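You operate a simulated robot arm through the tools that you are given. There is no shell and no other tool.

You are at the controls of a simulated two-armed robot. One attempt, no reset.

TASK
Push the sorter six wide drawer shut. Take the blue pin gauge and leave it on the upper deck of the packing trolley. Pick up the clear bag from the tooling bench top with one hand, pass it to the other hand and put it on the coil bench top. Pull the left drawer of the gauging bench open. The order is free. Set down upright: clear bag.
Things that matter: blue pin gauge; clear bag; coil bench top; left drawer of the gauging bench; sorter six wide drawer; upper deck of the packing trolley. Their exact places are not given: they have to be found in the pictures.

It is judged by the outcome, as a careful person would: the job done as asked, and still so three seconds after it is handed in. It fails if anything else is knocked over, pushed out of place, dropped, spilled or broken.

THE ROBOT
Two 7-joint arms with two-finger grippers on one trunk, on a base that drives. Base frame: it is fixed to the floor where the robot stands at the start and does not move with it; the origin is under the middle of the robot, x ahead of it, y to its left, z up. Units: cm, rad, N and s.
The left shoulder is at the start at [6, 12.3, 94.5], the right one opposite. With the tool pointing down near the work surface each hand reaches from about 34 to 80 cm from the robot's upright axis, wherever it stands, measured 20 degrees to its own side. Places, roughly: blue pin gauge [-250, 0, 75]; clear bag (8x5x11 cm) [-430, 610, 90]; coil bench top [-450, 470, 80]; left drawer of the gauging bench [-220, -10, 60]; sorter six wide drawer [0, 210, 80]; upper deck of the packing trolley [-410, 60, 70]. Payload 1.47 kg a hand.
Tool frame (each hand has its own): the origin (TCP) lies between the finger pads and is the grasp point; the fingertips stand 1.6 cm ahead of it; z points along the fingers, y is the line along which they close. The gripper opens to 8.7 cm. The gripper's body begins 5.5 cm behind the TCP.
Orientation is that of the tool frame in the base frame, as [roll, pitch, yaw] about the fixed x, y, z axes, in that order (R = Rz(yaw) Ry(pitch) Rx(roll)). With the fingers straight down and closing along the base's y, the tool's x points along the base's -x, its y along +y and its z along -z.

THE INTERFACE
- The arms move only by the tool drive_tool. It takes "left_targets", "right_targets" or both (then of equal length, played together; a hand with none holds still); each is a list of rows, each an object of numbers (a shift or turn left out is 0, a gripper value left out holds the last): "dx", "dy", "dz": the shift along the tool's x, y, z in cm; "ax", "ay", "az": the turn, a rotation vector about the tool's x, y, z in rad; "gripper": the finger opening in cm, from 0 to 8.7. In form: [{"dx": .., "dy": .., "dz": .., "ax": .., "ay": .., "az": .., "gripper": ..}, ...]. A call has 1 to 20 rows; each row shifts and turns the commanded pose from where the row before left it, along the tool's axes as they then stand. A row lasts 0.2 s, in which the tool goes at most 5 cm and 0.15 rad; a call with a longer step from one row to the next is refused whole, and so is a gripper value outside its range. Where a pose cannot be reached the arm comes as near as it can. A force on the tool above 40 N (or 10 N above the force at the start of the call, whichever is more), or a blocked arm, ends the call early, and 0.2 s more pass. The fingers move at their own pace (about 15.3 cm/s each) and stop on an object; they squeeze with about 28 N. The grip force told is the motor's: it shows also when the fingers shut on nothing. Time passes only in rows, and 0.2 s behind the last, so rows that do not move let the fingers close. It gives the time, the measured TCP pose, the force on the tool (base axes), the opening and the grip force at its end, in the units of the frame above (readings bear some noise), with the torque about the TCP (base axes, N m) and any sound that the robot's microphone picked up.
- Cameras (640 x 400 px; columns grow to the right, rows downward): "scene" is now at [8.1, -1.36, 151.68]; the picture's right is [-0.25, -0.97, 0.00], its down [-0.64, 0.17, -0.75] and it looks along [0.72, -0.19, -0.67] (base axes); focal length 296 px, centre (320, 200). "left" rides on the left gripper at [7.3, -1.2, -9] in its tool frame; the picture's right is [0.16, 0.99, 0.00], its down [-0.72, 0.12, -0.68] and it looks along [-0.67, 0.11, 0.73] (tool axes); focal length 247 px, centre (320, 200). "right" rides on the right gripper at [7.3, 1.2, -9] in its tool frame; the picture's right is [-0.16, 0.99, 0.00], its down [-0.72, -0.12, -0.68] and it looks along [-0.67, -0.11, 0.73] (tool axes); focal length 247 px, centre (320, 200).
- snapshot(camera): a new picture of that camera. No time passes.
- raise_lower(by): slides the trunk up (or, below 0, down) by that many cm; the arms and the scene camera ride with it, the base frame stays. It gives what a move gives, with no picture.
- drive_base(legs): drives the robot by 1 to 6 legs, each [ahead, left, turn to the left] in cm, cm and rad, along the robot's own axes; the way and the turn of a leg run together, so that a leg with both is an arc; at most 150 cm and 3.142 rad a leg. The arms and the cameras ride along, it lands a little off, and it stops where it bumps. It gives what a move gives.
- head_to(pan, tilt): turns the head with the scene camera to pan (to the left, within 2.094 rad either way) and tilt (down, from -0.506 to 1.204), counted from straight ahead of the robot. It gives what a move gives.
- locate(camera, pixels): for up to 12 pixels [column, row] of the newest picture of that camera ("zoom" is the newest enlarged one), the place [x, y, z] in the base frame of the surface seen there, good to about 0.3 cm, but the place of the scene camera against the robot may be out by one fixed shift of up to 1.8 cm in any direction. No time passes.
- close_up(camera, box): a new picture of the part [left, top, right, bottom] of that camera's present view, enlarged. No time passes.
- finish_job(): hands the job in; it is judged then, once.

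Unless the task says otherwise, let go and move clear before handing in.

The tools are called after "Call:" as name(argument=value, ...) on one line, values as JSON. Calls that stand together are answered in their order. drive_tool: Moves the arms, as the interface text tells. Its arguments: {"type":"object","properties":{"left_targets":{"type":"array","items":{"type":"object","properties":{"dx":{"type":"number"},"dy":{"type":"number"},"dz":{"type":"number"},"ax":{"type":"number"},"ay":{"type":"number"},"az":{"type":"number"},"gripper":{"type":"number"}}}},"right_targets":{"type":"array","items":{"type":"object","properties":{"dx":{"type":"number"},"dy":{"type":"number"},"dz":{"type":"number"},"ax":{"type":"number"},"ay":{"type":"number"},"az":{"type":"number"},"gripper":{"type":"number"}}}}},"required":[]} The other tools are called the same way: raise_lower (by) slides the trunk up or down; drive_base (legs) drives the base; head_to (pan, tilt) turns the head that bears the scene camera; snapshot (camera) takes a picture; locate (camera, pixels) gives the place of the surface under pixels of a picture; close_up (camera, box) takes an enlarged picture of a part of a camera's view; finish_job () hands the job in.

At the start:

```text
clock: 0.0
left_tcp_pos: [62.26, 19.63, 98.12]
left_ee_rot: [3.141, 0.0, 3.141]
left_force: [-0.8, -0.7, 0.0]
left_moment: [-0.04, -0.01, 0.0]
left_grip_width: 8.7
left_gripper_force: 0.0
right_tcp_pos: [58.67, -29.44, 104.9]
right_ee_rot: [3.141, 0.0, -3.14]
right_force: [0.0, 0.4, 0.0]
right_moment: [-0.01, 0.01, -0.01]
right_grip_width: 8.7
right_gripper_force: 0.1
trunk travel left (down, up): [-10.0, 13.0]
robot x, y, heading: [0.03, 0.04, 0.002]
head pan, tilt: [-0.253, 0.728]
```

scene: 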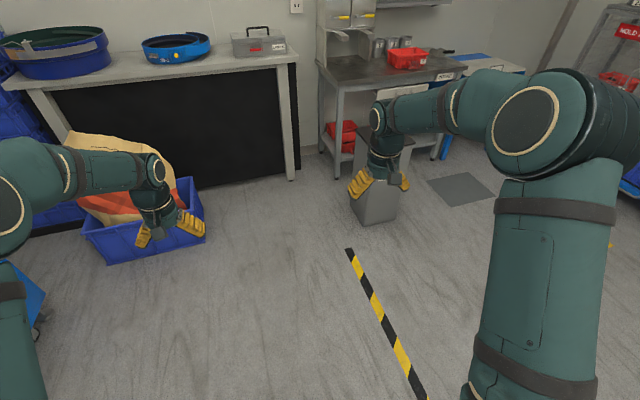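
right: 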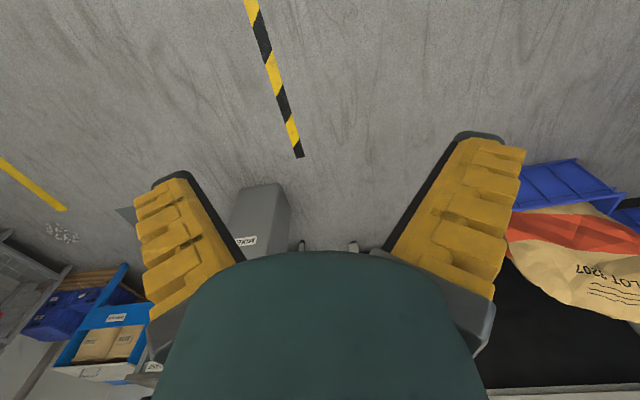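
left: 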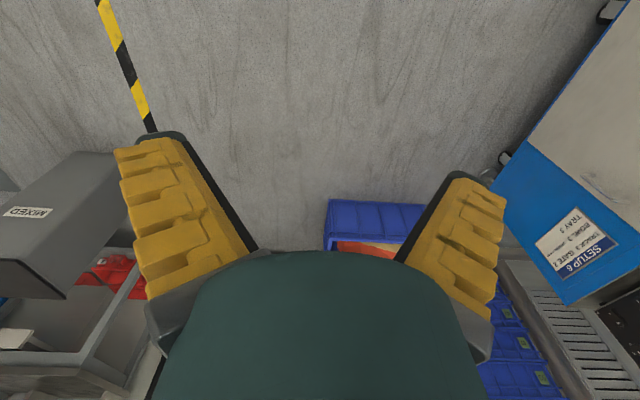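

The first pictures show a bench ahead and some of the sorter off to the left. I'll look around by turning the head left first.

Call:
head_to(pan=1.57, tilt=0.4)

Call:
snapshot(camera="scene")

Call:
head_to(pan=2.09, tilt=0.4)

Call:
snapshot(camera="scene")

Call:
head_to(pan=0.8, tilt=0.4)

Call:
snapshot(camera="scene")

Call:
head_to(pan=-2.09, tilt=0.4)

Call:
snapshot(camera="scene")

```text
clock: 1.8
left_tcp_pos: [62.35, 19.64, 98.08]
left_ee_rot: [-3.141, -0.001, -3.141]
left_force: [-0.2, -0.3, 0.4]
left_moment: [-0.02, -0.01, 0.01]
left_grip_width: 8.68
left_gripper_force: 0.1
right_tcp_pos: [58.75, -29.51, 105.02]
right_ee_rot: [-3.142, -0.001, -3.141]
right_force: [0.7, -0.2, -0.4]
right_moment: [0.02, 0.03, -0.01]
right_grip_width: 8.68
right_gripper_force: 0.0
trunk travel left (down, up): [-10.0, 13.0]
robot x, y, heading: [-0.06, 0.19, -0.002]
head pan, tilt: [1.571, 0.4]
```

```text
taken
```

scene: 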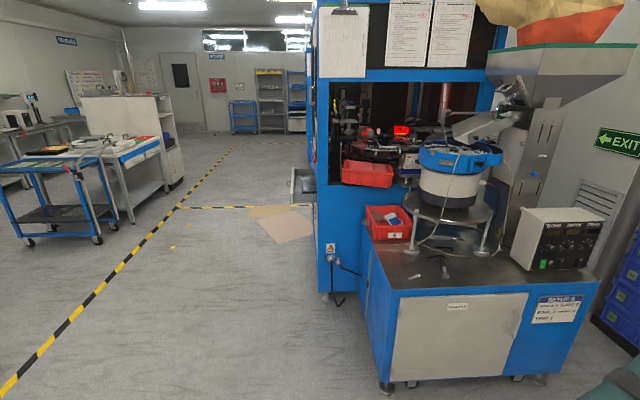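

```text
clock: 2.8
left_tcp_pos: [62.33, 19.71, 97.99]
left_ee_rot: [-3.141, 0.0, 3.141]
left_force: [0.2, -0.3, -0.8]
left_moment: [-0.01, -0.02, 0.01]
left_grip_width: 8.74
left_gripper_force: 0.1
right_tcp_pos: [58.7, -29.5, 105.05]
right_ee_rot: [3.14, 0.001, -3.141]
right_force: [0.0, -0.9, -1.6]
right_moment: [0.02, -0.02, 0.04]
right_grip_width: 8.72
right_gripper_force: 0.0
trunk travel left (down, up): [-10.0, 13.0]
robot x, y, heading: [-0.02, -0.06, 0.003]
head pan, tilt: [2.089, 0.4]
```

```text
taken
```

scene: 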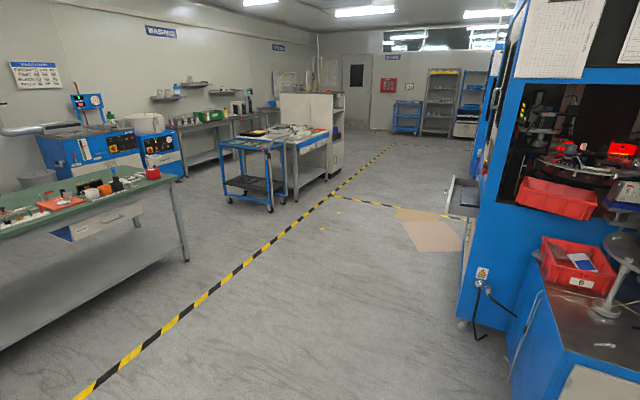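

```text
clock: 4.2
left_tcp_pos: [62.4, 19.73, 98.02]
left_ee_rot: [-3.14, 0.0, 3.142]
left_force: [0.3, 0.5, -0.1]
left_moment: [-0.02, -0.02, -0.02]
left_grip_width: 8.68
left_gripper_force: 0.1
right_tcp_pos: [58.65, -29.42, 105.01]
right_ee_rot: [3.142, 0.0, -3.142]
right_force: [0.2, 0.3, -0.1]
right_moment: [0.02, -0.03, 0.0]
right_grip_width: 8.69
right_gripper_force: 0.0
trunk travel left (down, up): [-10.0, 13.0]
robot x, y, heading: [-0.32, 0.12, -0.003]
head pan, tilt: [0.799, 0.4]
```

```text
taken
```

scene: 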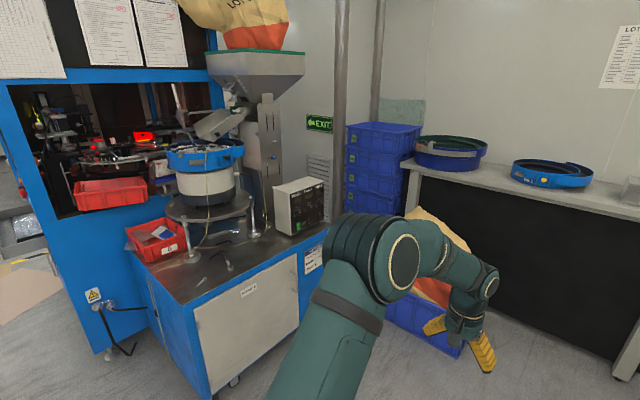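

```text
clock: 6.8
left_tcp_pos: [62.18, 19.83, 98.05]
left_ee_rot: [3.141, -0.003, 3.141]
left_force: [0.8, -0.6, -0.1]
left_moment: [0.03, 0.02, 0.02]
left_grip_width: 8.69
left_gripper_force: 0.1
right_tcp_pos: [58.74, -29.4, 104.94]
right_ee_rot: [-3.141, 0.001, -3.141]
right_force: [-0.3, -0.6, 0.1]
right_moment: [0.0, 0.02, 0.0]
right_grip_width: 8.69
right_gripper_force: 0.0
trunk travel left (down, up): [-10.0, 13.0]
robot x, y, heading: [0.01, 0.16, -0.007]
head pan, tilt: [-2.089, 0.4]
```

```text
taken
```

scene: 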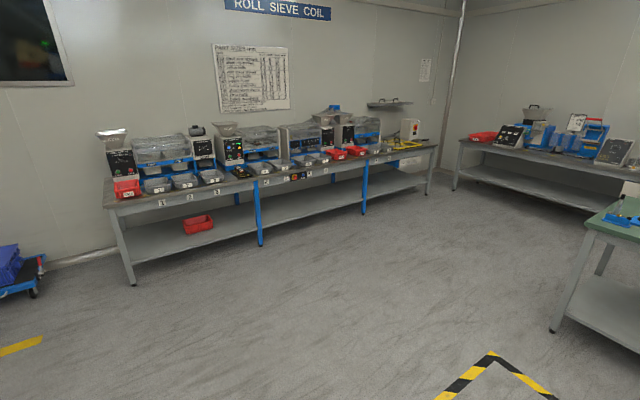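

The drawer sticks out of the blue sorter at about (463,195) in the pan 2.09 view, and the green-topped bench on the left is the gauging bench. I'll zoom in on both.

Call:
head_to(pan=2.09, tilt=0.4)

Call:
close_up(camera="scene", box=[380, 130, 540, 330])

Call:
locate(camera="scene", pixels=[[447, 180], [450, 215], [478, 180], [476, 215], [463, 330], [450, 190], [0, 345], [185, 260], [172, 182], [100, 215], [245, 205], [320, 200]])

Call:
close_up(camera="scene", box=[0, 150, 200, 275])

Call:
close_up(camera="scene", box=[180, 80, 360, 220])

```text
clock: 10.2
left_tcp_pos: [62.32, 19.76, 98.05]
left_ee_rot: [3.141, 0.0, -3.141]
left_force: [0.1, 0.0, -0.5]
left_moment: [0.02, -0.02, 0.0]
left_grip_width: 8.74
left_gripper_force: 0.1
right_tcp_pos: [58.55, -29.45, 104.94]
right_ee_rot: [-3.141, 0.0, -3.142]
right_force: [-0.3, 0.5, -0.5]
right_moment: [0.01, 0.0, -0.02]
right_grip_width: 8.71
right_gripper_force: 0.0
trunk travel left (down, up): [-10.0, 13.0]
robot x, y, heading: [-0.17, 0.19, -0.003]
head pan, tilt: [2.089, 0.4]
```

```text
2.00 times, centred on (460, 230) of scene
```

zoom: 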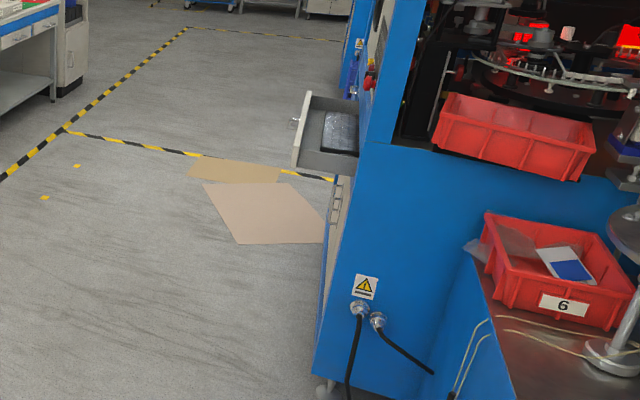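

```text
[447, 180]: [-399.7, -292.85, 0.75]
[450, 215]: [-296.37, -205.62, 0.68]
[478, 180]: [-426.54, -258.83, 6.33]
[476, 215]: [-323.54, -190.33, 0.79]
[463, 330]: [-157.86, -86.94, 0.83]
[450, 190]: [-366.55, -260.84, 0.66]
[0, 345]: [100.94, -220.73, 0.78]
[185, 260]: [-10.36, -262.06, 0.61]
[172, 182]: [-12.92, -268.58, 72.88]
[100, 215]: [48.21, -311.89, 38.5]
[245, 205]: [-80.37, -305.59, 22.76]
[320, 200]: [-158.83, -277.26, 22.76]
```

```text
3.20 times, centred on (100, 212) of scene
```

zoom: 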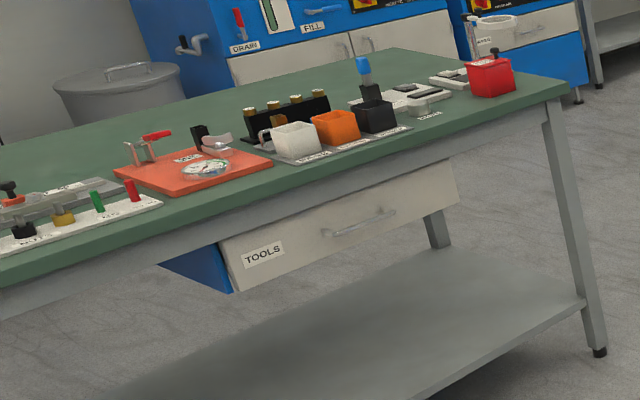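

```text
2.86 times, centred on (270, 150) of scene
```

zoom: 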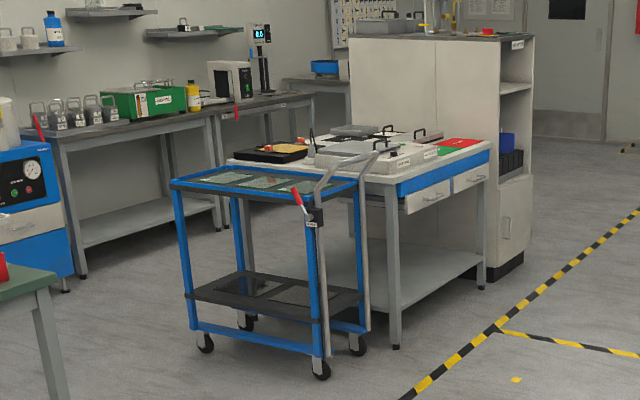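

Locate worked on the older snapshot, so I'll take a fresh one and locate again.

Call:
snapshot(camera="scene")

Call:
locate(camera="scene", pixels=[[447, 180], [449, 200], [478, 180], [476, 215], [463, 330], [80, 225], [120, 215], [185, 260], [172, 182], [245, 150], [320, 145], [10, 330]])

Call:
close_up(camera="scene", box=[430, 165, 490, 225])

Call:
locate(camera="zoom", pixels=[[200, 80], [200, 200], [150, 120], [140, 250], [300, 200], [320, 260], [330, 60], [400, 120], [400, 250], [260, 340]])

```text
taken
```

scene: 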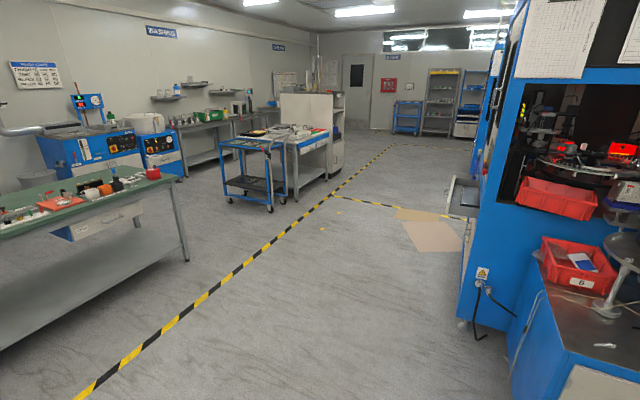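

```text
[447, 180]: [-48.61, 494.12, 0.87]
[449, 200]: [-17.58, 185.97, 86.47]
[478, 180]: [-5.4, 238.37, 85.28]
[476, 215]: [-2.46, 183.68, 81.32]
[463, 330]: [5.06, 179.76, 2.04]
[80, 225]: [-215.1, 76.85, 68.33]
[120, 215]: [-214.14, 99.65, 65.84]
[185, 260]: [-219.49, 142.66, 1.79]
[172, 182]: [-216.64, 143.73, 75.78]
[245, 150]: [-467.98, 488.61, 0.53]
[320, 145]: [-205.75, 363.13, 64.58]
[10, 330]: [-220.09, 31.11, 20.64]
```

```text
6.67 times, centred on (460, 195) of scene
```

zoom: 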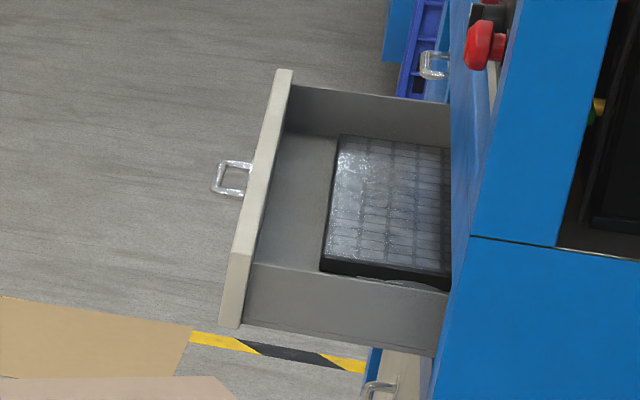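

```text
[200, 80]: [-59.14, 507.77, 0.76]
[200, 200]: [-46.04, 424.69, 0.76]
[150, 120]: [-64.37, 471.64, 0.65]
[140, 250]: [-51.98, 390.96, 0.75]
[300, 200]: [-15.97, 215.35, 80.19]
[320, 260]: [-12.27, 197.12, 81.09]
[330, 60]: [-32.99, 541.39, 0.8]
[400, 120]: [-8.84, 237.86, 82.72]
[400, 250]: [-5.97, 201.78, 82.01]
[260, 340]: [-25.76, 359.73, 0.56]
```

The open sorter drawer spans roughly y 185–240, with its front plate near x −17 and top near z 86, and the cabinet face at about x 0. The gauging bench front edge is at x ≈ −215, facing +x. I'll back off and slide left so I face the drawer.

Call:
drive_base(legs=[[-105, 0, 0], [0, 120, 0], [0, 90, 0]])

Call:
head_to(pan=0.0, tilt=0.5)

Call:
snapshot(camera="scene")

```text
clock: 34.1
left_tcp_pos: [-39.63, 231.71, 98.04]
left_ee_rot: [3.141, 0.0, 3.13]
left_force: [-0.8, 0.1, -0.4]
left_moment: [-0.02, 0.0, -0.03]
left_grip_width: 8.69
left_gripper_force: 0.0
right_tcp_pos: [-43.93, 182.54, 105.01]
right_ee_rot: [-3.141, -0.002, 3.13]
right_force: [0.0, 0.8, 0.1]
right_moment: [0.01, 0.01, 0.0]
right_grip_width: 8.68
right_gripper_force: 0.1
trunk travel left (down, up): [-10.0, 13.0]
robot x, y, heading: [-102.36, 212.4, -0.016]
head pan, tilt: [2.089, 0.4]
```

```text
clock: 36.0
left_tcp_pos: [-39.68, 231.55, 98.2]
left_ee_rot: [3.141, 0.0, 3.13]
left_force: [-1.0, 0.1, -0.5]
left_moment: [0.0, 0.0, 0.01]
left_grip_width: 8.7
left_gripper_force: 0.0
right_tcp_pos: [-43.96, 182.54, 105.06]
right_ee_rot: [-3.141, 0.0, 3.129]
right_force: [-0.2, -1.2, -0.5]
right_moment: [-0.01, -0.03, 0.0]
right_grip_width: 8.7
right_gripper_force: 0.1
trunk travel left (down, up): [-10.0, 13.0]
robot x, y, heading: [-102.19, 212.96, -0.016]
head pan, tilt: [0.0, 0.499]
```

```text
taken
```

scene: 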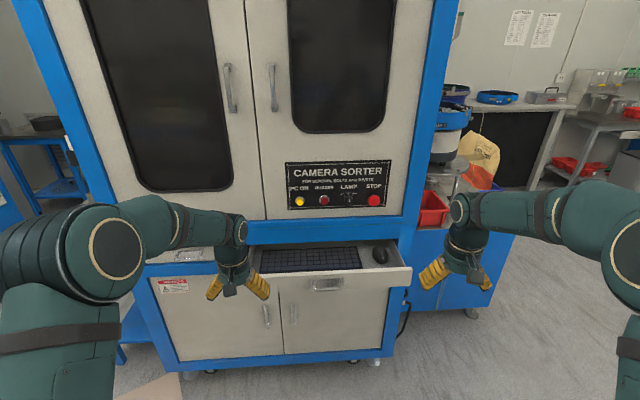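

The drawer (a keyboard tray) front plate runs along about row 280, with its handle at (327,284). I'll get precise places for it.

Call:
close_up(camera="scene", box=[220, 220, 440, 340])

Call:
locate(camera="scene", pixels=[[280, 276], [300, 284], [327, 275], [327, 284], [360, 275], [360, 283], [390, 280], [409, 268], [406, 280], [340, 310], [300, 232], [380, 232]])

```text
2.91 times, centred on (330, 280) of scene
```

zoom: 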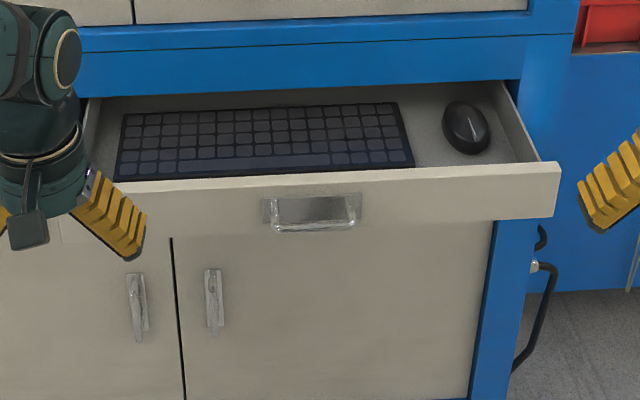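

```text
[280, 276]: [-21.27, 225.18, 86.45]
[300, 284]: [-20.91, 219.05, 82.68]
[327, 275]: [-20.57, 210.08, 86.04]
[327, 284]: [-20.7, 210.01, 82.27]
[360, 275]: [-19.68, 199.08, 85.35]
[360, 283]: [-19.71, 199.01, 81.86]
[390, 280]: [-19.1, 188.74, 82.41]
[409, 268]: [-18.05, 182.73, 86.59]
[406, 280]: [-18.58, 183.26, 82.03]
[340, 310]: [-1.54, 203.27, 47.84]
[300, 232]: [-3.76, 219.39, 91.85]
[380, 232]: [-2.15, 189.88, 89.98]
```

The plate face is at x ≈ −20.5, z 78–86, y 182–240, with the handle at y 210. I'll close the right gripper and tip it to point forward.

Call:
drive_tool(right_targets=[{"ay": -0.15, "gripper": 0}, {"ay": -0.15}, {"ay": -0.15}, {"ay": -0.15}, {"ay": -0.15}, {"ay": -0.15}, {"ay": -0.15}, {"ay": -0.15}, {"ay": -0.12}, {}])

Call:
snapshot(camera="scene")

```text
clock: 38.2
left_tcp_pos: [-39.71, 231.61, 98.1]
left_ee_rot: [3.14, 0.0, 3.13]
left_force: [0.2, 0.4, -0.6]
left_moment: [-0.02, -0.02, 0.01]
left_grip_width: 8.69
left_gripper_force: 0.1
right_tcp_pos: [-43.92, 182.54, 105.04]
right_ee_rot: [3.141, 1.322, 3.129]
right_force: [0.0, 0.6, -0.4]
right_moment: [0.03, -0.01, 0.0]
right_grip_width: 0.0
right_gripper_force: 28.1
trunk travel left (down, up): [-10.0, 13.0]
robot x, y, heading: [-102.32, 212.72, -0.009]
head pan, tilt: [0.0, 0.499]
```

```text
taken
```

scene: 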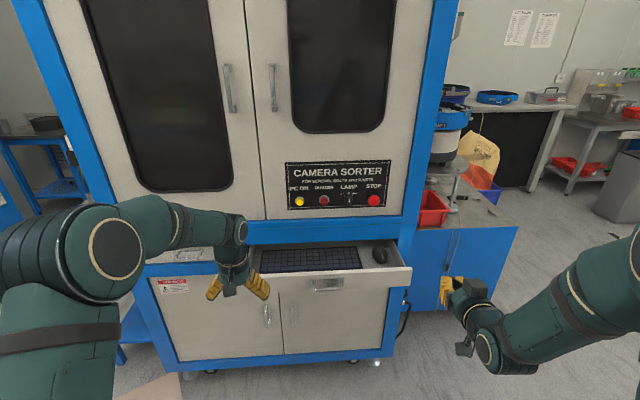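

The hand now points forward. I'll lower it in line with the plate right of the handle, draw both hands back a little, then drive closer.

Call:
drive_tool(right_targets=[{"dx": 3.5, "dy": 2.4, "dz": -0.4}, {"dx": 3.5, "dy": 2.4, "dz": -0.4}, {"dx": 3.5, "dy": 2.4, "dz": -0.4}, {"dx": 3.5, "dy": 2.4, "dz": -0.4}, {"dx": 3.5, "dy": 2.4, "dz": -0.4}, {"dx": 3.5, "dy": 2.4, "dz": -0.4}, {"dx": 1.6}, {}], left_targets=[{"dx": 2.5}, {"dx": 2.5}, {"dx": 2.5}, {"dx": 2.5}, {"dx": 2.5}, {}, {}, {}])

Call:
drive_base(legs=[[22, 0, 0]])

Call:
snapshot(camera="scene")

```text
clock: 40.0
left_tcp_pos: [-52.14, 231.95, 98.04]
left_ee_rot: [3.141, -0.001, 3.13]
left_force: [0.3, 0.2, -0.3]
left_moment: [0.01, 0.04, -0.01]
left_grip_width: 8.71
left_gripper_force: 0.1
right_tcp_pos: [-51.86, 197.29, 83.56]
right_ee_rot: [-3.141, 1.32, 3.13]
right_force: [0.9, -0.4, -0.7]
right_moment: [-0.02, 0.02, 0.01]
right_grip_width: 0.0
right_gripper_force: 28.1
trunk travel left (down, up): [-10.0, 13.0]
robot x, y, heading: [-102.05, 212.44, -0.015]
head pan, tilt: [0.0, 0.499]
```

```text
clock: 41.7
left_tcp_pos: [-31.42, 231.71, 97.96]
left_ee_rot: [-3.141, -0.001, 3.13]
left_force: [-0.3, 0.2, 0.0]
left_moment: [0.0, -0.02, 0.02]
left_grip_width: 8.67
left_gripper_force: 0.1
right_tcp_pos: [-31.0, 197.18, 83.57]
right_ee_rot: [-3.14, 1.317, 3.131]
right_force: [0.0, 1.1, 0.6]
right_moment: [0.05, -0.02, 0.0]
right_grip_width: 0.0
right_gripper_force: 28.2
trunk travel left (down, up): [-10.0, 13.0]
robot x, y, heading: [-81.4, 212.39, -0.012]
head pan, tilt: [0.0, 0.499]
```

```text
taken
```

scene: 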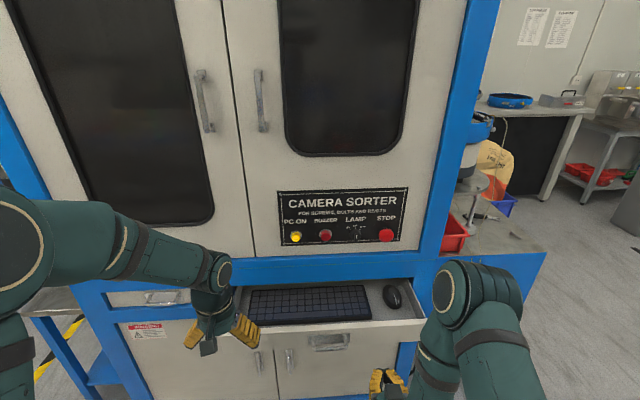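

Right fingertips are about 9 cm in front of the plate. I'll lower 1 cm and push forward slowly along base x.

Call:
drive_tool(right_targets=[{"dx": 1.0, "dz": -0.25}, {"dz": 1.45, "dx": -0.37}, {"dz": 1.45, "dx": -0.37}, {"dz": 1.45, "dx": -0.37}, {"dz": 1.45, "dx": -0.37}, {"dz": 1.45, "dx": -0.37}, {"dz": 0.97, "dx": -0.25}, {"dz": 0.97, "dx": -0.25}, {"dz": 0.97, "dx": -0.25}, {"dz": 0.97, "dx": -0.25}, {"dz": 0.97, "dx": -0.25}, {"dz": 0.97, "dx": -0.25}, {}])

Call:
snapshot(camera="scene")

```text
clock: 44.5
left_tcp_pos: [-31.52, 231.8, 98.0]
left_ee_rot: [-3.141, 0.0, 3.131]
left_force: [-0.2, 0.2, -0.4]
left_moment: [-0.01, -0.02, -0.02]
left_grip_width: 8.69
left_gripper_force: 0.1
right_tcp_pos: [-18.05, 197.1, 82.71]
right_ee_rot: [3.141, 1.32, 3.13]
right_force: [-1.0, 0.5, -0.1]
right_moment: [0.0, 0.0, -0.03]
right_grip_width: 0.0
right_gripper_force: 27.6
trunk travel left (down, up): [-10.0, 13.0]
robot x, y, heading: [-81.84, 212.16, -0.005]
head pan, tilt: [0.0, 0.499]
```

```text
taken
```

scene: 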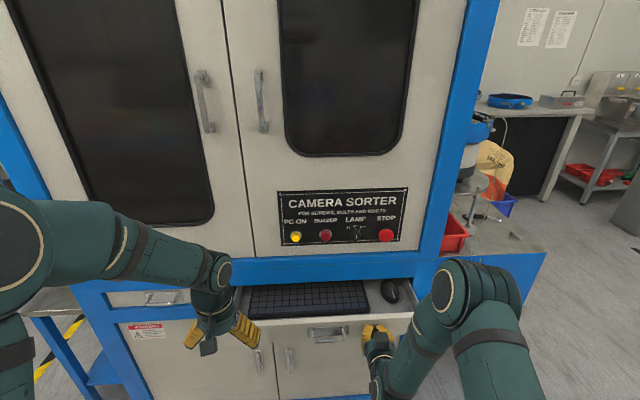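

The drawer has begun moving in with almost no resistance. I'll keep pushing slowly.

Call:
drive_tool(right_targets=[{"dz": 0.97, "dx": -0.25}, {"dz": 0.97, "dx": -0.25}, {"dz": 0.97, "dx": -0.25}, {"dz": 0.97, "dx": -0.25}, {"dz": 0.97, "dx": -0.25}, {"dz": 0.97, "dx": -0.25}, {"dz": 0.97, "dx": -0.25}, {"dz": 0.97, "dx": -0.25}, {"dz": 0.97, "dx": -0.25}, {"dz": 0.97, "dx": -0.25}, {"dz": 0.97, "dx": -0.25}, {"dz": 0.6, "dx": -0.15}, {"dz": 0.6, "dx": -0.15}, {"dz": 0.6, "dx": -0.15}, {"dz": 0.6, "dx": -0.15}, {"dz": 0.6, "dx": -0.15}, {}])

Call:
snapshot(camera="scene")

```text
clock: 48.1
left_tcp_pos: [-31.41, 231.86, 98.0]
left_ee_rot: [3.141, 0.0, 3.132]
left_force: [0.3, -0.2, -0.6]
left_moment: [-0.05, 0.0, -0.02]
left_grip_width: 8.71
left_gripper_force: 0.1
right_tcp_pos: [-3.87, 197.01, 82.72]
right_ee_rot: [-3.141, 1.32, 3.132]
right_force: [-0.8, -0.4, 1.3]
right_moment: [0.0, -0.02, 0.02]
right_grip_width: 0.03
right_gripper_force: 27.8
trunk travel left (down, up): [-10.0, 13.0]
robot x, y, heading: [-81.16, 212.06, -0.008]
head pan, tilt: [0.0, 0.499]
```

```text
taken
```

scene: 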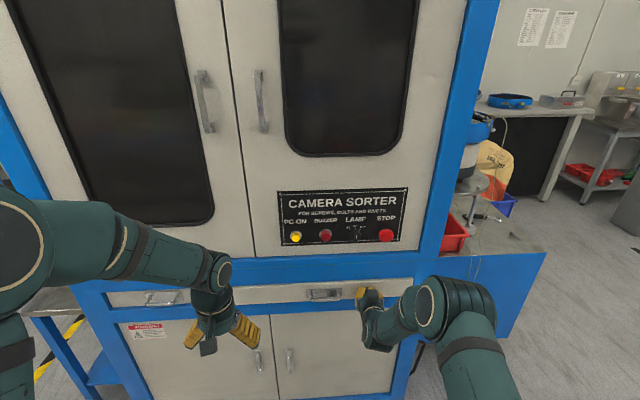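

The drawer looks nearly flush; force is still low. I'll push on in small steps until it meets its stop.

Call:
drive_tool(right_targets=[{"dz": 0.39, "dx": -0.1}, {"dz": 0.39, "dx": -0.1}, {"dz": 0.39, "dx": -0.1}, {"dz": 0.39, "dx": -0.1}, {"dz": 0.39, "dx": -0.1}, {"dz": 0.39, "dx": -0.1}, {"dz": 0.39, "dx": -0.1}, {"dz": 0.39, "dx": -0.1}])

Call:
snapshot(camera="scene")

Call:
close_up(camera="scene", box=[90, 250, 430, 330])

```text
clock: 49.6
left_tcp_pos: [-31.91, 231.67, 98.26]
left_ee_rot: [-3.142, 0.005, 3.131]
left_force: [0.2, 0.5, -0.3]
left_moment: [0.0, 0.01, 0.0]
left_grip_width: 8.68
left_gripper_force: 0.0
right_tcp_pos: [-1.96, 196.68, 82.67]
right_ee_rot: [-3.134, 1.315, 3.138]
right_force: [-25.6, -0.5, 11.9]
right_moment: [0.18, -0.4, 0.33]
right_grip_width: 0.04
right_gripper_force: 27.5
trunk travel left (down, up): [-10.0, 13.0]
robot x, y, heading: [-81.61, 212.75, -0.012]
head pan, tilt: [0.0, 0.499]
stopped in row 7 (right hand): the force on the tool passed its limit at 46 N (the readings are from after the stop); the commanded pose is now the measured one
```

```text
taken
```

scene: 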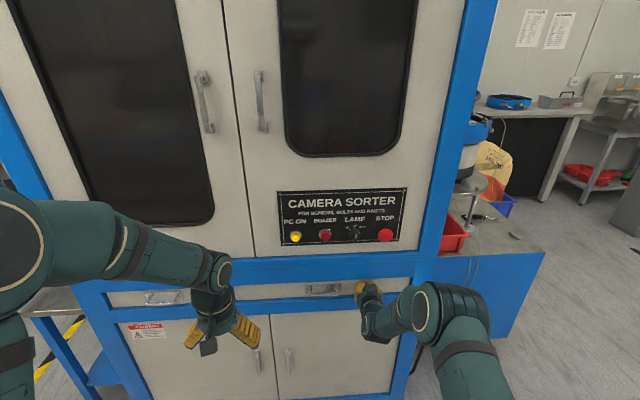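

```text
1.88 times, centred on (260, 290) of scene
```

zoom: 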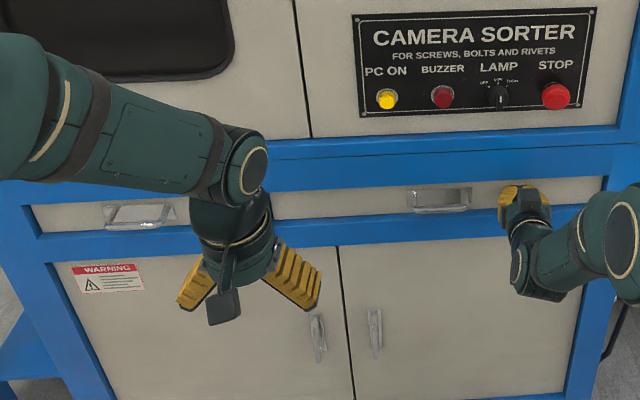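

It reached its stop and is flush. I'll withdraw the hand, back off and verify.

Call:
drive_tool(right_targets=[{"dz": -1.0, "dx": 0.25}, {"dz": -3.0, "dx": 0.7}, {"dz": -4.0, "dx": 1.0}, {"dz": -4.0, "dx": 1.0}, {"dz": -4.0, "dx": 1.0}, {"dz": -4, "dx": 1}])

Call:
drive_base(legs=[[-50, 0, 0]])

Call:
snapshot(camera="scene")

Call:
locate(camera="scene", pixels=[[350, 250], [350, 262], [330, 240], [380, 240], [380, 257], [370, 264]])

```text
clock: 51.0
left_tcp_pos: [-31.57, 231.78, 98.14]
left_ee_rot: [-3.141, 0.001, 3.129]
left_force: [0.4, 0.2, 0.4]
left_moment: [0.0, -0.02, 0.03]
left_grip_width: 8.68
left_gripper_force: 0.0
right_tcp_pos: [-22.28, 197.01, 82.6]
right_ee_rot: [-3.138, 1.313, 3.134]
right_force: [0.5, -0.7, -0.1]
right_moment: [0.01, 0.0, 0.03]
right_grip_width: 0.0
right_gripper_force: 27.9
trunk travel left (down, up): [-10.0, 13.0]
robot x, y, heading: [-81.45, 212.12, -0.008]
head pan, tilt: [0.0, 0.499]
```

```text
clock: 54.0
left_tcp_pos: [-81.47, 232.34, 98.0]
left_ee_rot: [3.141, -0.002, 3.127]
left_force: [-0.1, 0.7, 0.3]
left_moment: [-0.03, -0.02, -0.02]
left_grip_width: 8.68
left_gripper_force: 0.1
right_tcp_pos: [-72.23, 197.4, 82.62]
right_ee_rot: [-3.134, 1.313, 3.133]
right_force: [-0.5, 0.2, 0.0]
right_moment: [0.0, 0.0, 0.01]
right_grip_width: 0.01
right_gripper_force: 28.0
trunk travel left (down, up): [-10.0, 13.0]
robot x, y, heading: [-131.43, 213.28, -0.015]
head pan, tilt: [0.0, 0.499]
```

```text
taken
```

scene: 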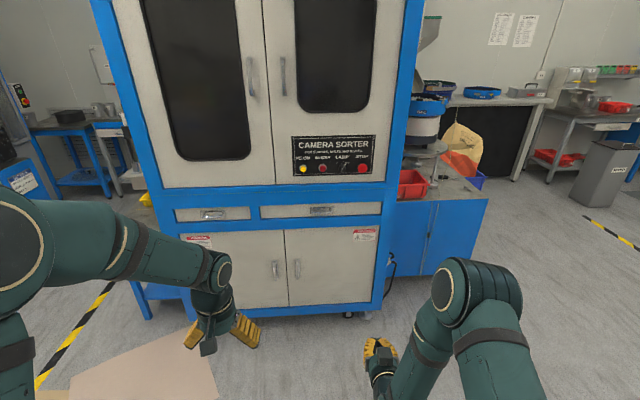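

```text
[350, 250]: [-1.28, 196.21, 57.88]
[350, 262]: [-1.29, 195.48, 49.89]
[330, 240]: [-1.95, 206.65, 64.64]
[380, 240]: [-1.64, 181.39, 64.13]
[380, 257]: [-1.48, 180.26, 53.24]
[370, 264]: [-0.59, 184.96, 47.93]
```

The wide drawer is shut. Next the gauging bench: I'll turn to face −x and drive along its front to near y ≈ 0.

Call:
drive_base(legs=[[0, 0, 3.14], [0, 110, 0], [0, 95, 0]])

Call:
head_to(pan=0.0, tilt=0.5)

Call:
snapshot(camera="scene")

```text
clock: 79.5
left_tcp_pos: [-195.11, -9.54, 97.98]
left_ee_rot: [3.142, 0.001, -0.045]
left_force: [-0.6, 0.7, 0.5]
left_moment: [0.01, 0.01, 0.02]
left_grip_width: 8.71
left_gripper_force: 0.0
right_tcp_pos: [-203.01, 25.55, 82.67]
right_ee_rot: [-3.137, 1.31, -0.039]
right_force: [-0.1, -0.1, 0.3]
right_moment: [-0.02, -0.01, -0.01]
right_grip_width: 0.0
right_gripper_force: 28.6
trunk travel left (down, up): [-10.0, 13.0]
robot x, y, heading: [-144.54, 8.06, 3.095]
head pan, tilt: [0.0, 0.499]
```

```text
clock: 80.1
left_tcp_pos: [-195.13, -9.48, 97.99]
left_ee_rot: [-3.141, 0.0, -0.045]
left_force: [0.3, -0.1, 0.1]
left_moment: [0.04, -0.01, -0.01]
left_grip_width: 8.7
left_gripper_force: 0.1
right_tcp_pos: [-203.24, 25.61, 82.6]
right_ee_rot: [-3.136, 1.309, -0.04]
right_force: [-0.2, 0.1, 0.3]
right_moment: [0.03, 0.01, 0.0]
right_grip_width: 0.0
right_gripper_force: 28.0
trunk travel left (down, up): [-10.0, 13.0]
robot x, y, heading: [-144.47, 7.87, 3.102]
head pan, tilt: [0.0, 0.499]
```

```text
taken
```

scene: 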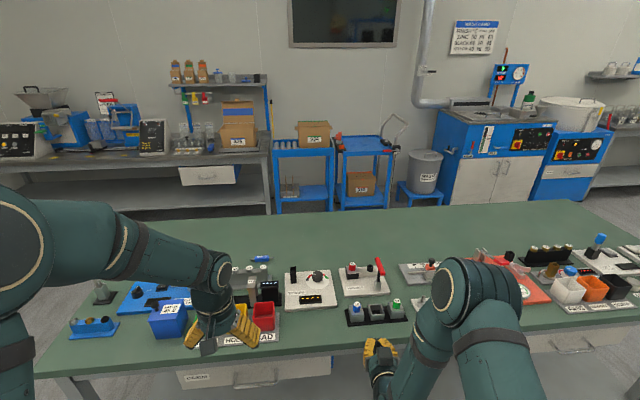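

I see many objects on the green bench and two blue trolleys behind. I'll zoom in to find the blue pin gauge and the trolley.

Call:
close_up(camera="scene", box=[60, 220, 320, 380])

Call:
close_up(camera="scene", box=[320, 220, 640, 360])

Call:
close_up(camera="scene", box=[240, 90, 460, 230])

Call:
locate(camera="scene", pixels=[[262, 258], [95, 323], [168, 318], [303, 152], [365, 145], [350, 150], [250, 375], [250, 355], [280, 385], [356, 310], [600, 240], [233, 250]])

```text
2.46 times, centred on (190, 300) of scene
```

zoom: 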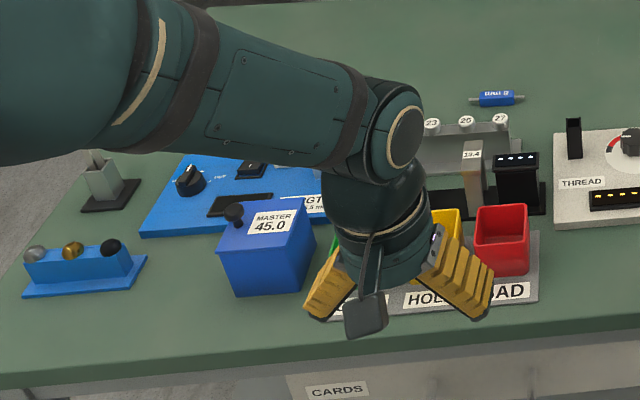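

```text
2.00 times, centred on (480, 290) of scene
```

zoom: 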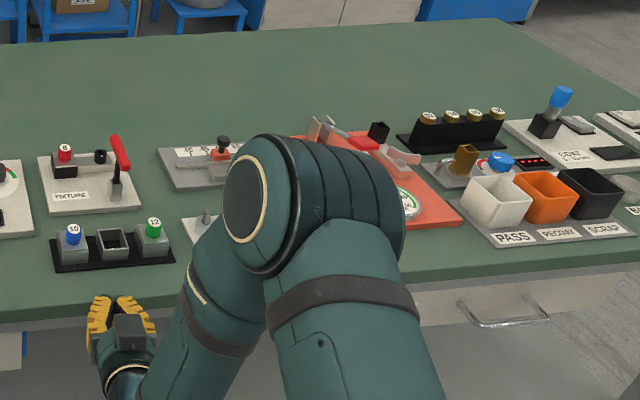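

```text
2.86 times, centred on (350, 160) of scene
```

zoom: 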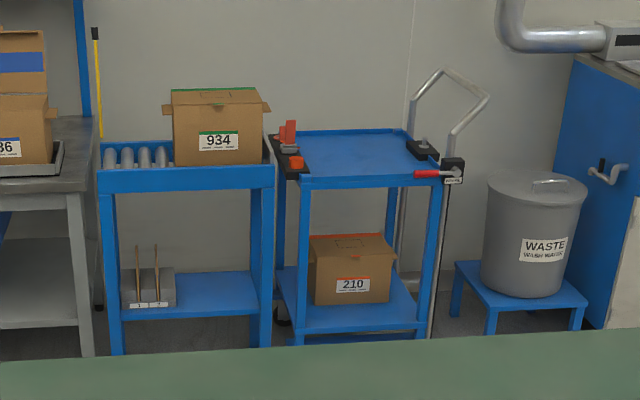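

```text
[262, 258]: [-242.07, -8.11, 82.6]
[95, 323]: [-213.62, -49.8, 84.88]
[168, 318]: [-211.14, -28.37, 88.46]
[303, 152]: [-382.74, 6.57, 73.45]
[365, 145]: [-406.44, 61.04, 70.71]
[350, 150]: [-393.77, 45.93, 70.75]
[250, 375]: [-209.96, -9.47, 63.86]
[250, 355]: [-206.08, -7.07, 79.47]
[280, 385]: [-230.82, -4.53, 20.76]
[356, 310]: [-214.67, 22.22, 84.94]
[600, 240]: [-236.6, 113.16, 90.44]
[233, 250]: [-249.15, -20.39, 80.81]
```

The packing trolley is the one with the handle and empty blue deck around (-406,61,70.7). Candidates for the blue pin gauge: the blue cylinder lying at (262,258) and the capped "10" at (356,310); I'll zoom in closer.

Call:
close_up(camera="scene", box=[215, 240, 305, 300])

Call:
locate(camera="zoom", pixels=[[250, 128], [280, 128], [310, 128], [340, 125], [365, 125], [390, 120], [330, 90], [330, 150], [450, 100], [440, 230], [100, 240], [300, 220]])

Call:
close_up(camera="scene", box=[330, 280, 420, 340])

Call:
close_up(camera="scene", box=[560, 220, 640, 290])

```text
6.67 times, centred on (260, 270) of scene
```

zoom: 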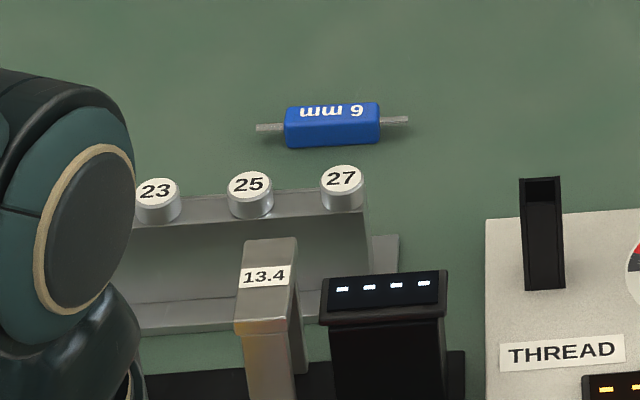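

```text
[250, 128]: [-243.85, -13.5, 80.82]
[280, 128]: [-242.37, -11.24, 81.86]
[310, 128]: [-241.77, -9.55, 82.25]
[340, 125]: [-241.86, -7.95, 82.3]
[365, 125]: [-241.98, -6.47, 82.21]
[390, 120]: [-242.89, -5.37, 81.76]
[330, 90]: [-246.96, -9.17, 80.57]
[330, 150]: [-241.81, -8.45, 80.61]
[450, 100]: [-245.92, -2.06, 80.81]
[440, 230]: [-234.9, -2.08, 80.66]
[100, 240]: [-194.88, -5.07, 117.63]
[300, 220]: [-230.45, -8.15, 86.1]
```

```text
6.67 times, centred on (375, 310) of scene
```

zoom: 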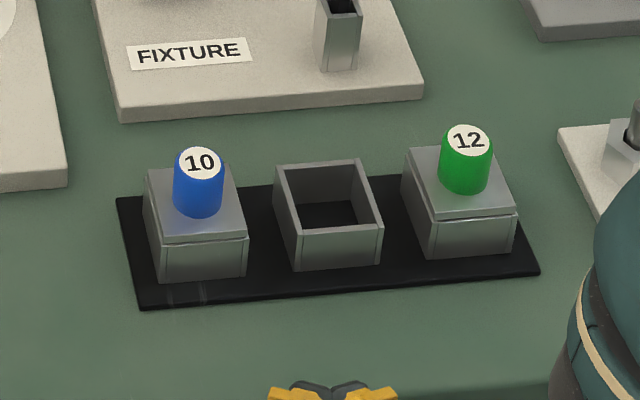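

```text
5.71 times, centred on (600, 255) of scene
```

zoom: 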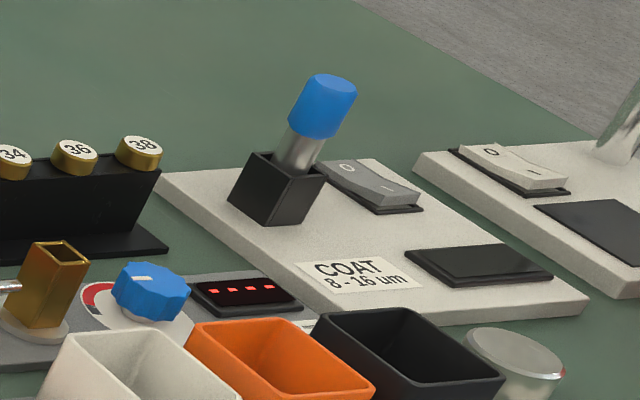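

The blue pin gauge is the lying blue block with pins, "9/6 mm", at about (-242,-8.5,82), long axis along y. I'll raise the right hand clear of the bench, and turn the left hand so its fingers close along x.

Call:
drive_tool(right_targets=[{"dx": -4, "dz": -2}, {"dx": -4, "dz": -2}, {"dx": -4, "dz": -2}, {"dx": -4, "dz": -2}, {"dx": -4, "dz": -2}, {}, {}, {}, {}, {}, {}, {}], left_targets=[{"az": 0.15, "dz": -1}, {"az": 0.15, "dz": -1}, {"az": 0.15, "dz": -1}, {"az": 0.15, "dz": -1}, {"az": 0.15}, {"az": 0.15}, {"az": 0.15}, {"az": 0.15}, {"az": 0.15}, {"az": 0.15}, {"az": 0.07}, {}])

Call:
snapshot(camera="scene")

Call:
snapshot(camera="left")

```text
clock: 82.7
left_tcp_pos: [-195.22, -9.58, 102.0]
left_ee_rot: [3.141, 0.0, -1.617]
left_force: [1.3, -0.2, -0.2]
left_moment: [-0.02, 0.0, -0.05]
left_grip_width: 8.72
left_gripper_force: 0.1
right_tcp_pos: [-198.7, 25.38, 104.66]
right_ee_rot: [-3.137, 1.31, -0.039]
right_force: [0.2, 0.5, 0.0]
right_moment: [0.02, -0.01, -0.02]
right_grip_width: 0.0
right_gripper_force: 28.0
trunk travel left (down, up): [-10.0, 13.0]
robot x, y, heading: [-144.81, 7.87, 3.099]
head pan, tilt: [0.0, 0.499]
```

```text
taken
```

scene: 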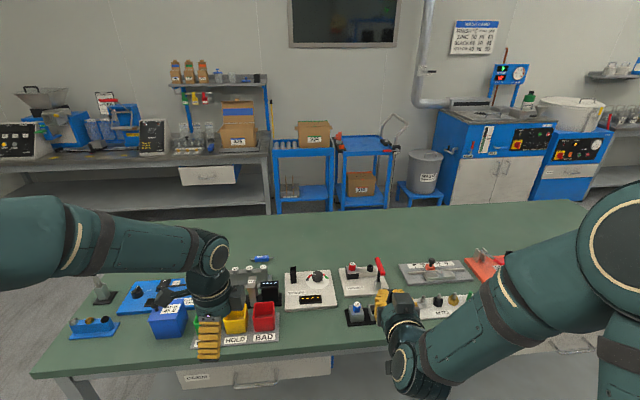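

```text
taken
```

left: 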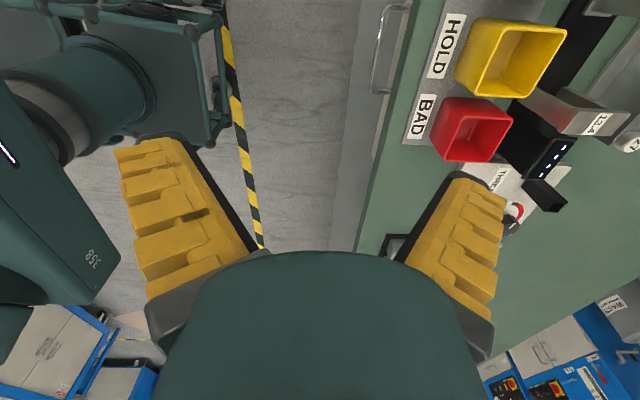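

The left camera sees the drawer handle at (388,50) and the HOLD/BAD bins. I'll compare its places with the scene camera's to measure the scene camera's shift.

Call:
locate(camera="left", pixels=[[379, 20], [376, 85], [395, 8], [442, 45], [420, 110], [395, 150], [345, 100], [445, 150], [600, 118]])

Call:
close_up(camera="scene", box=[170, 300, 350, 400])

Call:
locate(camera="zoom", pixels=[[225, 145], [340, 130], [330, 180], [220, 200], [310, 285], [250, 300], [80, 280], [530, 230], [300, 260]])

```text
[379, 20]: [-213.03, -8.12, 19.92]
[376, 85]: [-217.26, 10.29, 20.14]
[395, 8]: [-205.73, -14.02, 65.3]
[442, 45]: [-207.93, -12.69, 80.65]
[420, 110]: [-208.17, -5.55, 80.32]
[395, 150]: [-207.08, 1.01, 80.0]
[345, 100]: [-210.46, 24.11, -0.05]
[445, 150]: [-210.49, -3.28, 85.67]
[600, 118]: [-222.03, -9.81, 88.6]
```

```text
3.56 times, centred on (260, 350) of scene
```

zoom: 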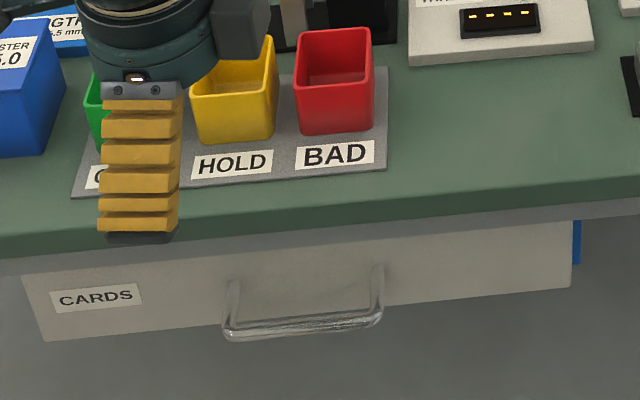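

```text
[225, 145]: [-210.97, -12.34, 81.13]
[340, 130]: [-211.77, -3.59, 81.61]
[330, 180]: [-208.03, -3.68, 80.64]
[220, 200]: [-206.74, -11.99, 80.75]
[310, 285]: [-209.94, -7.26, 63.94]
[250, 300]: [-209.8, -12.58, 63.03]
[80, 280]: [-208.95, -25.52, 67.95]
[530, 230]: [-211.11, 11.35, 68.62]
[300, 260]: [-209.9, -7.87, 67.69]
```

I'll drive 25 cm closer so the gauge comes within the left hand's reach; both hands are above z 100, clear of the objects.

Call:
drive_base(legs=[[25, 0, 0]])

Call:
snapshot(camera="scene")

Call:
snapshot(camera="left")

```text
clock: 84.5
left_tcp_pos: [-219.56, -8.69, 101.87]
left_ee_rot: [-3.14, 0.0, -1.61]
left_force: [-1.4, -1.2, -0.2]
left_moment: [0.02, -0.02, 0.02]
left_grip_width: 8.69
left_gripper_force: 0.0
right_tcp_pos: [-223.37, 26.38, 104.62]
right_ee_rot: [-3.138, 1.312, -0.038]
right_force: [0.0, 0.2, 0.2]
right_moment: [0.01, 0.0, -0.02]
right_grip_width: 0.0
right_gripper_force: 27.8
trunk travel left (down, up): [-10.0, 13.0]
robot x, y, heading: [-168.78, 8.97, 3.109]
head pan, tilt: [0.0, 0.499]
```

```text
taken
```

scene: 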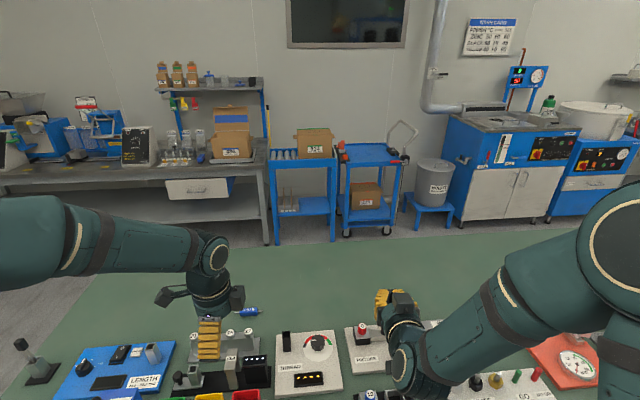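

```text
taken
```

left: 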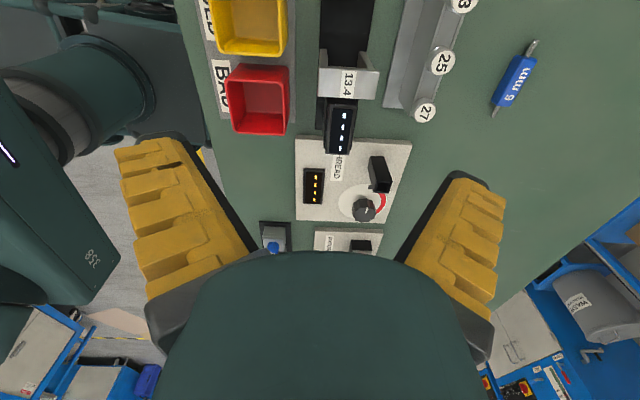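

The left camera now sees the gauge at (515,78), pins at (533,45) and (494,113). I'll locate these points and also the 25/27 tops.

Call:
locate(camera="left", pixels=[[533, 43], [522, 60], [515, 78], [507, 98], [494, 114], [502, 75], [528, 82], [444, 62], [425, 112], [460, 8], [550, 90], [395, 100]])

Call:
close_up(camera="left", box=[460, 20, 580, 140])

Call:
close_up(camera="scene", box=[200, 290, 290, 360])

```text
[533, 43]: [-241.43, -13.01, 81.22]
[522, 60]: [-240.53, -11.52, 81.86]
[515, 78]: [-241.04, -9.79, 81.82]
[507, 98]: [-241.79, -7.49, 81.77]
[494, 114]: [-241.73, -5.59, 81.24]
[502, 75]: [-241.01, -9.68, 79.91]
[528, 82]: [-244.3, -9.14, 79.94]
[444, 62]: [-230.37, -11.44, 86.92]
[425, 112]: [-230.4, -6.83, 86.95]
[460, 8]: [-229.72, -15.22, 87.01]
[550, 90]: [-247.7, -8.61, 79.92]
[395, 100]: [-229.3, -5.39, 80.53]
```

```text
3.33 times, centred on (520, 80) of left
```

zoom: 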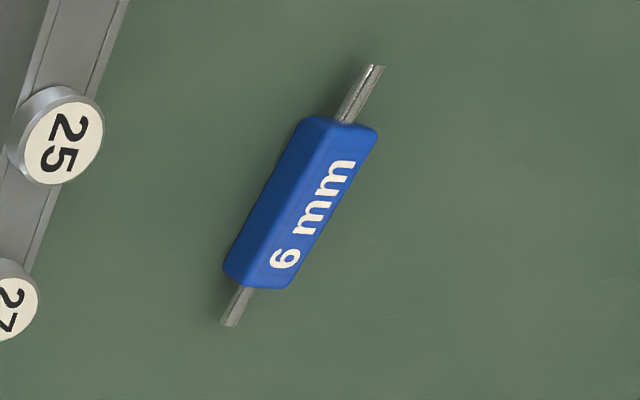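

```text
5.71 times, centred on (245, 325) of scene
```

zoom: 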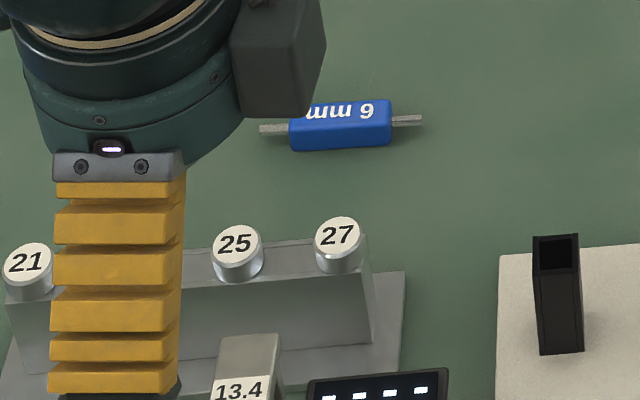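

The gauge centre is (-241.4,-9.3), top z 81.8, bench 79.9. I'll move the left hand above it with the fingers partly open, then check with the hand camera.

Call:
drive_tool(left_targets=[{"dy": 4.4, "dx": 0.3, "gripper": 5.0}, {"dy": 4.4, "dx": 0.3}, {"dy": 4.4, "dx": 0.3}, {"dy": 4.4, "dx": 0.3}, {"dy": 4.2, "dx": 0.25, "dz": 2}, {"dz": 4}, {"dz": 4}, {}])

Call:
snapshot(camera="left")

Call:
snapshot(camera="scene")

```text
clock: 86.3
left_tcp_pos: [-241.19, -9.13, 92.13]
left_ee_rot: [-3.141, -0.001, -1.611]
left_force: [-0.4, -0.2, -0.1]
left_moment: [0.03, -0.03, 0.04]
left_grip_width: 5.51
left_gripper_force: 3.9
right_tcp_pos: [-223.28, 26.38, 104.59]
right_ee_rot: [-3.137, 1.313, -0.036]
right_force: [-1.0, 0.1, -0.1]
right_moment: [0.01, -0.01, 0.01]
right_grip_width: 0.0
right_gripper_force: 28.2
trunk travel left (down, up): [-10.0, 13.0]
robot x, y, heading: [-169.07, 8.99, 3.102]
head pan, tilt: [0.0, 0.499]
```

```text
taken
```

left: 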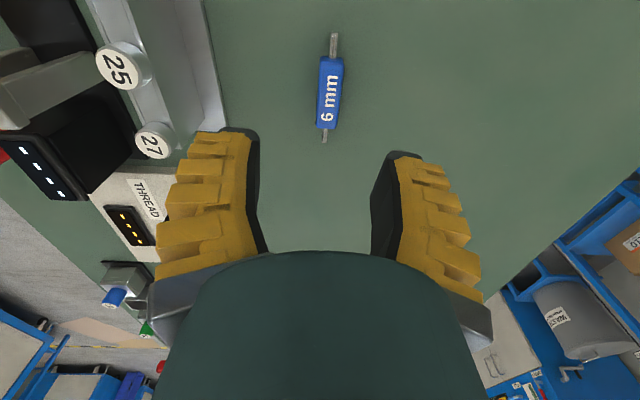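

```text
taken
```

scene: 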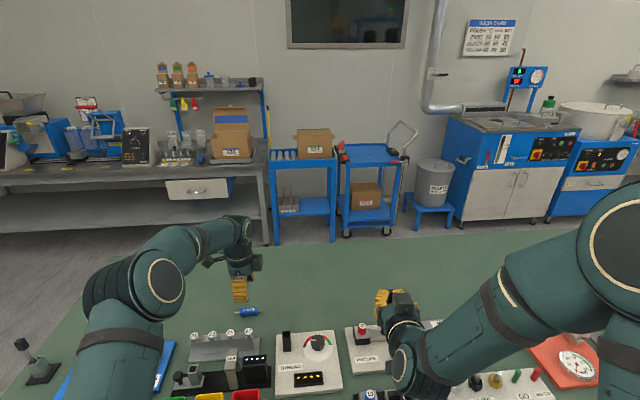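

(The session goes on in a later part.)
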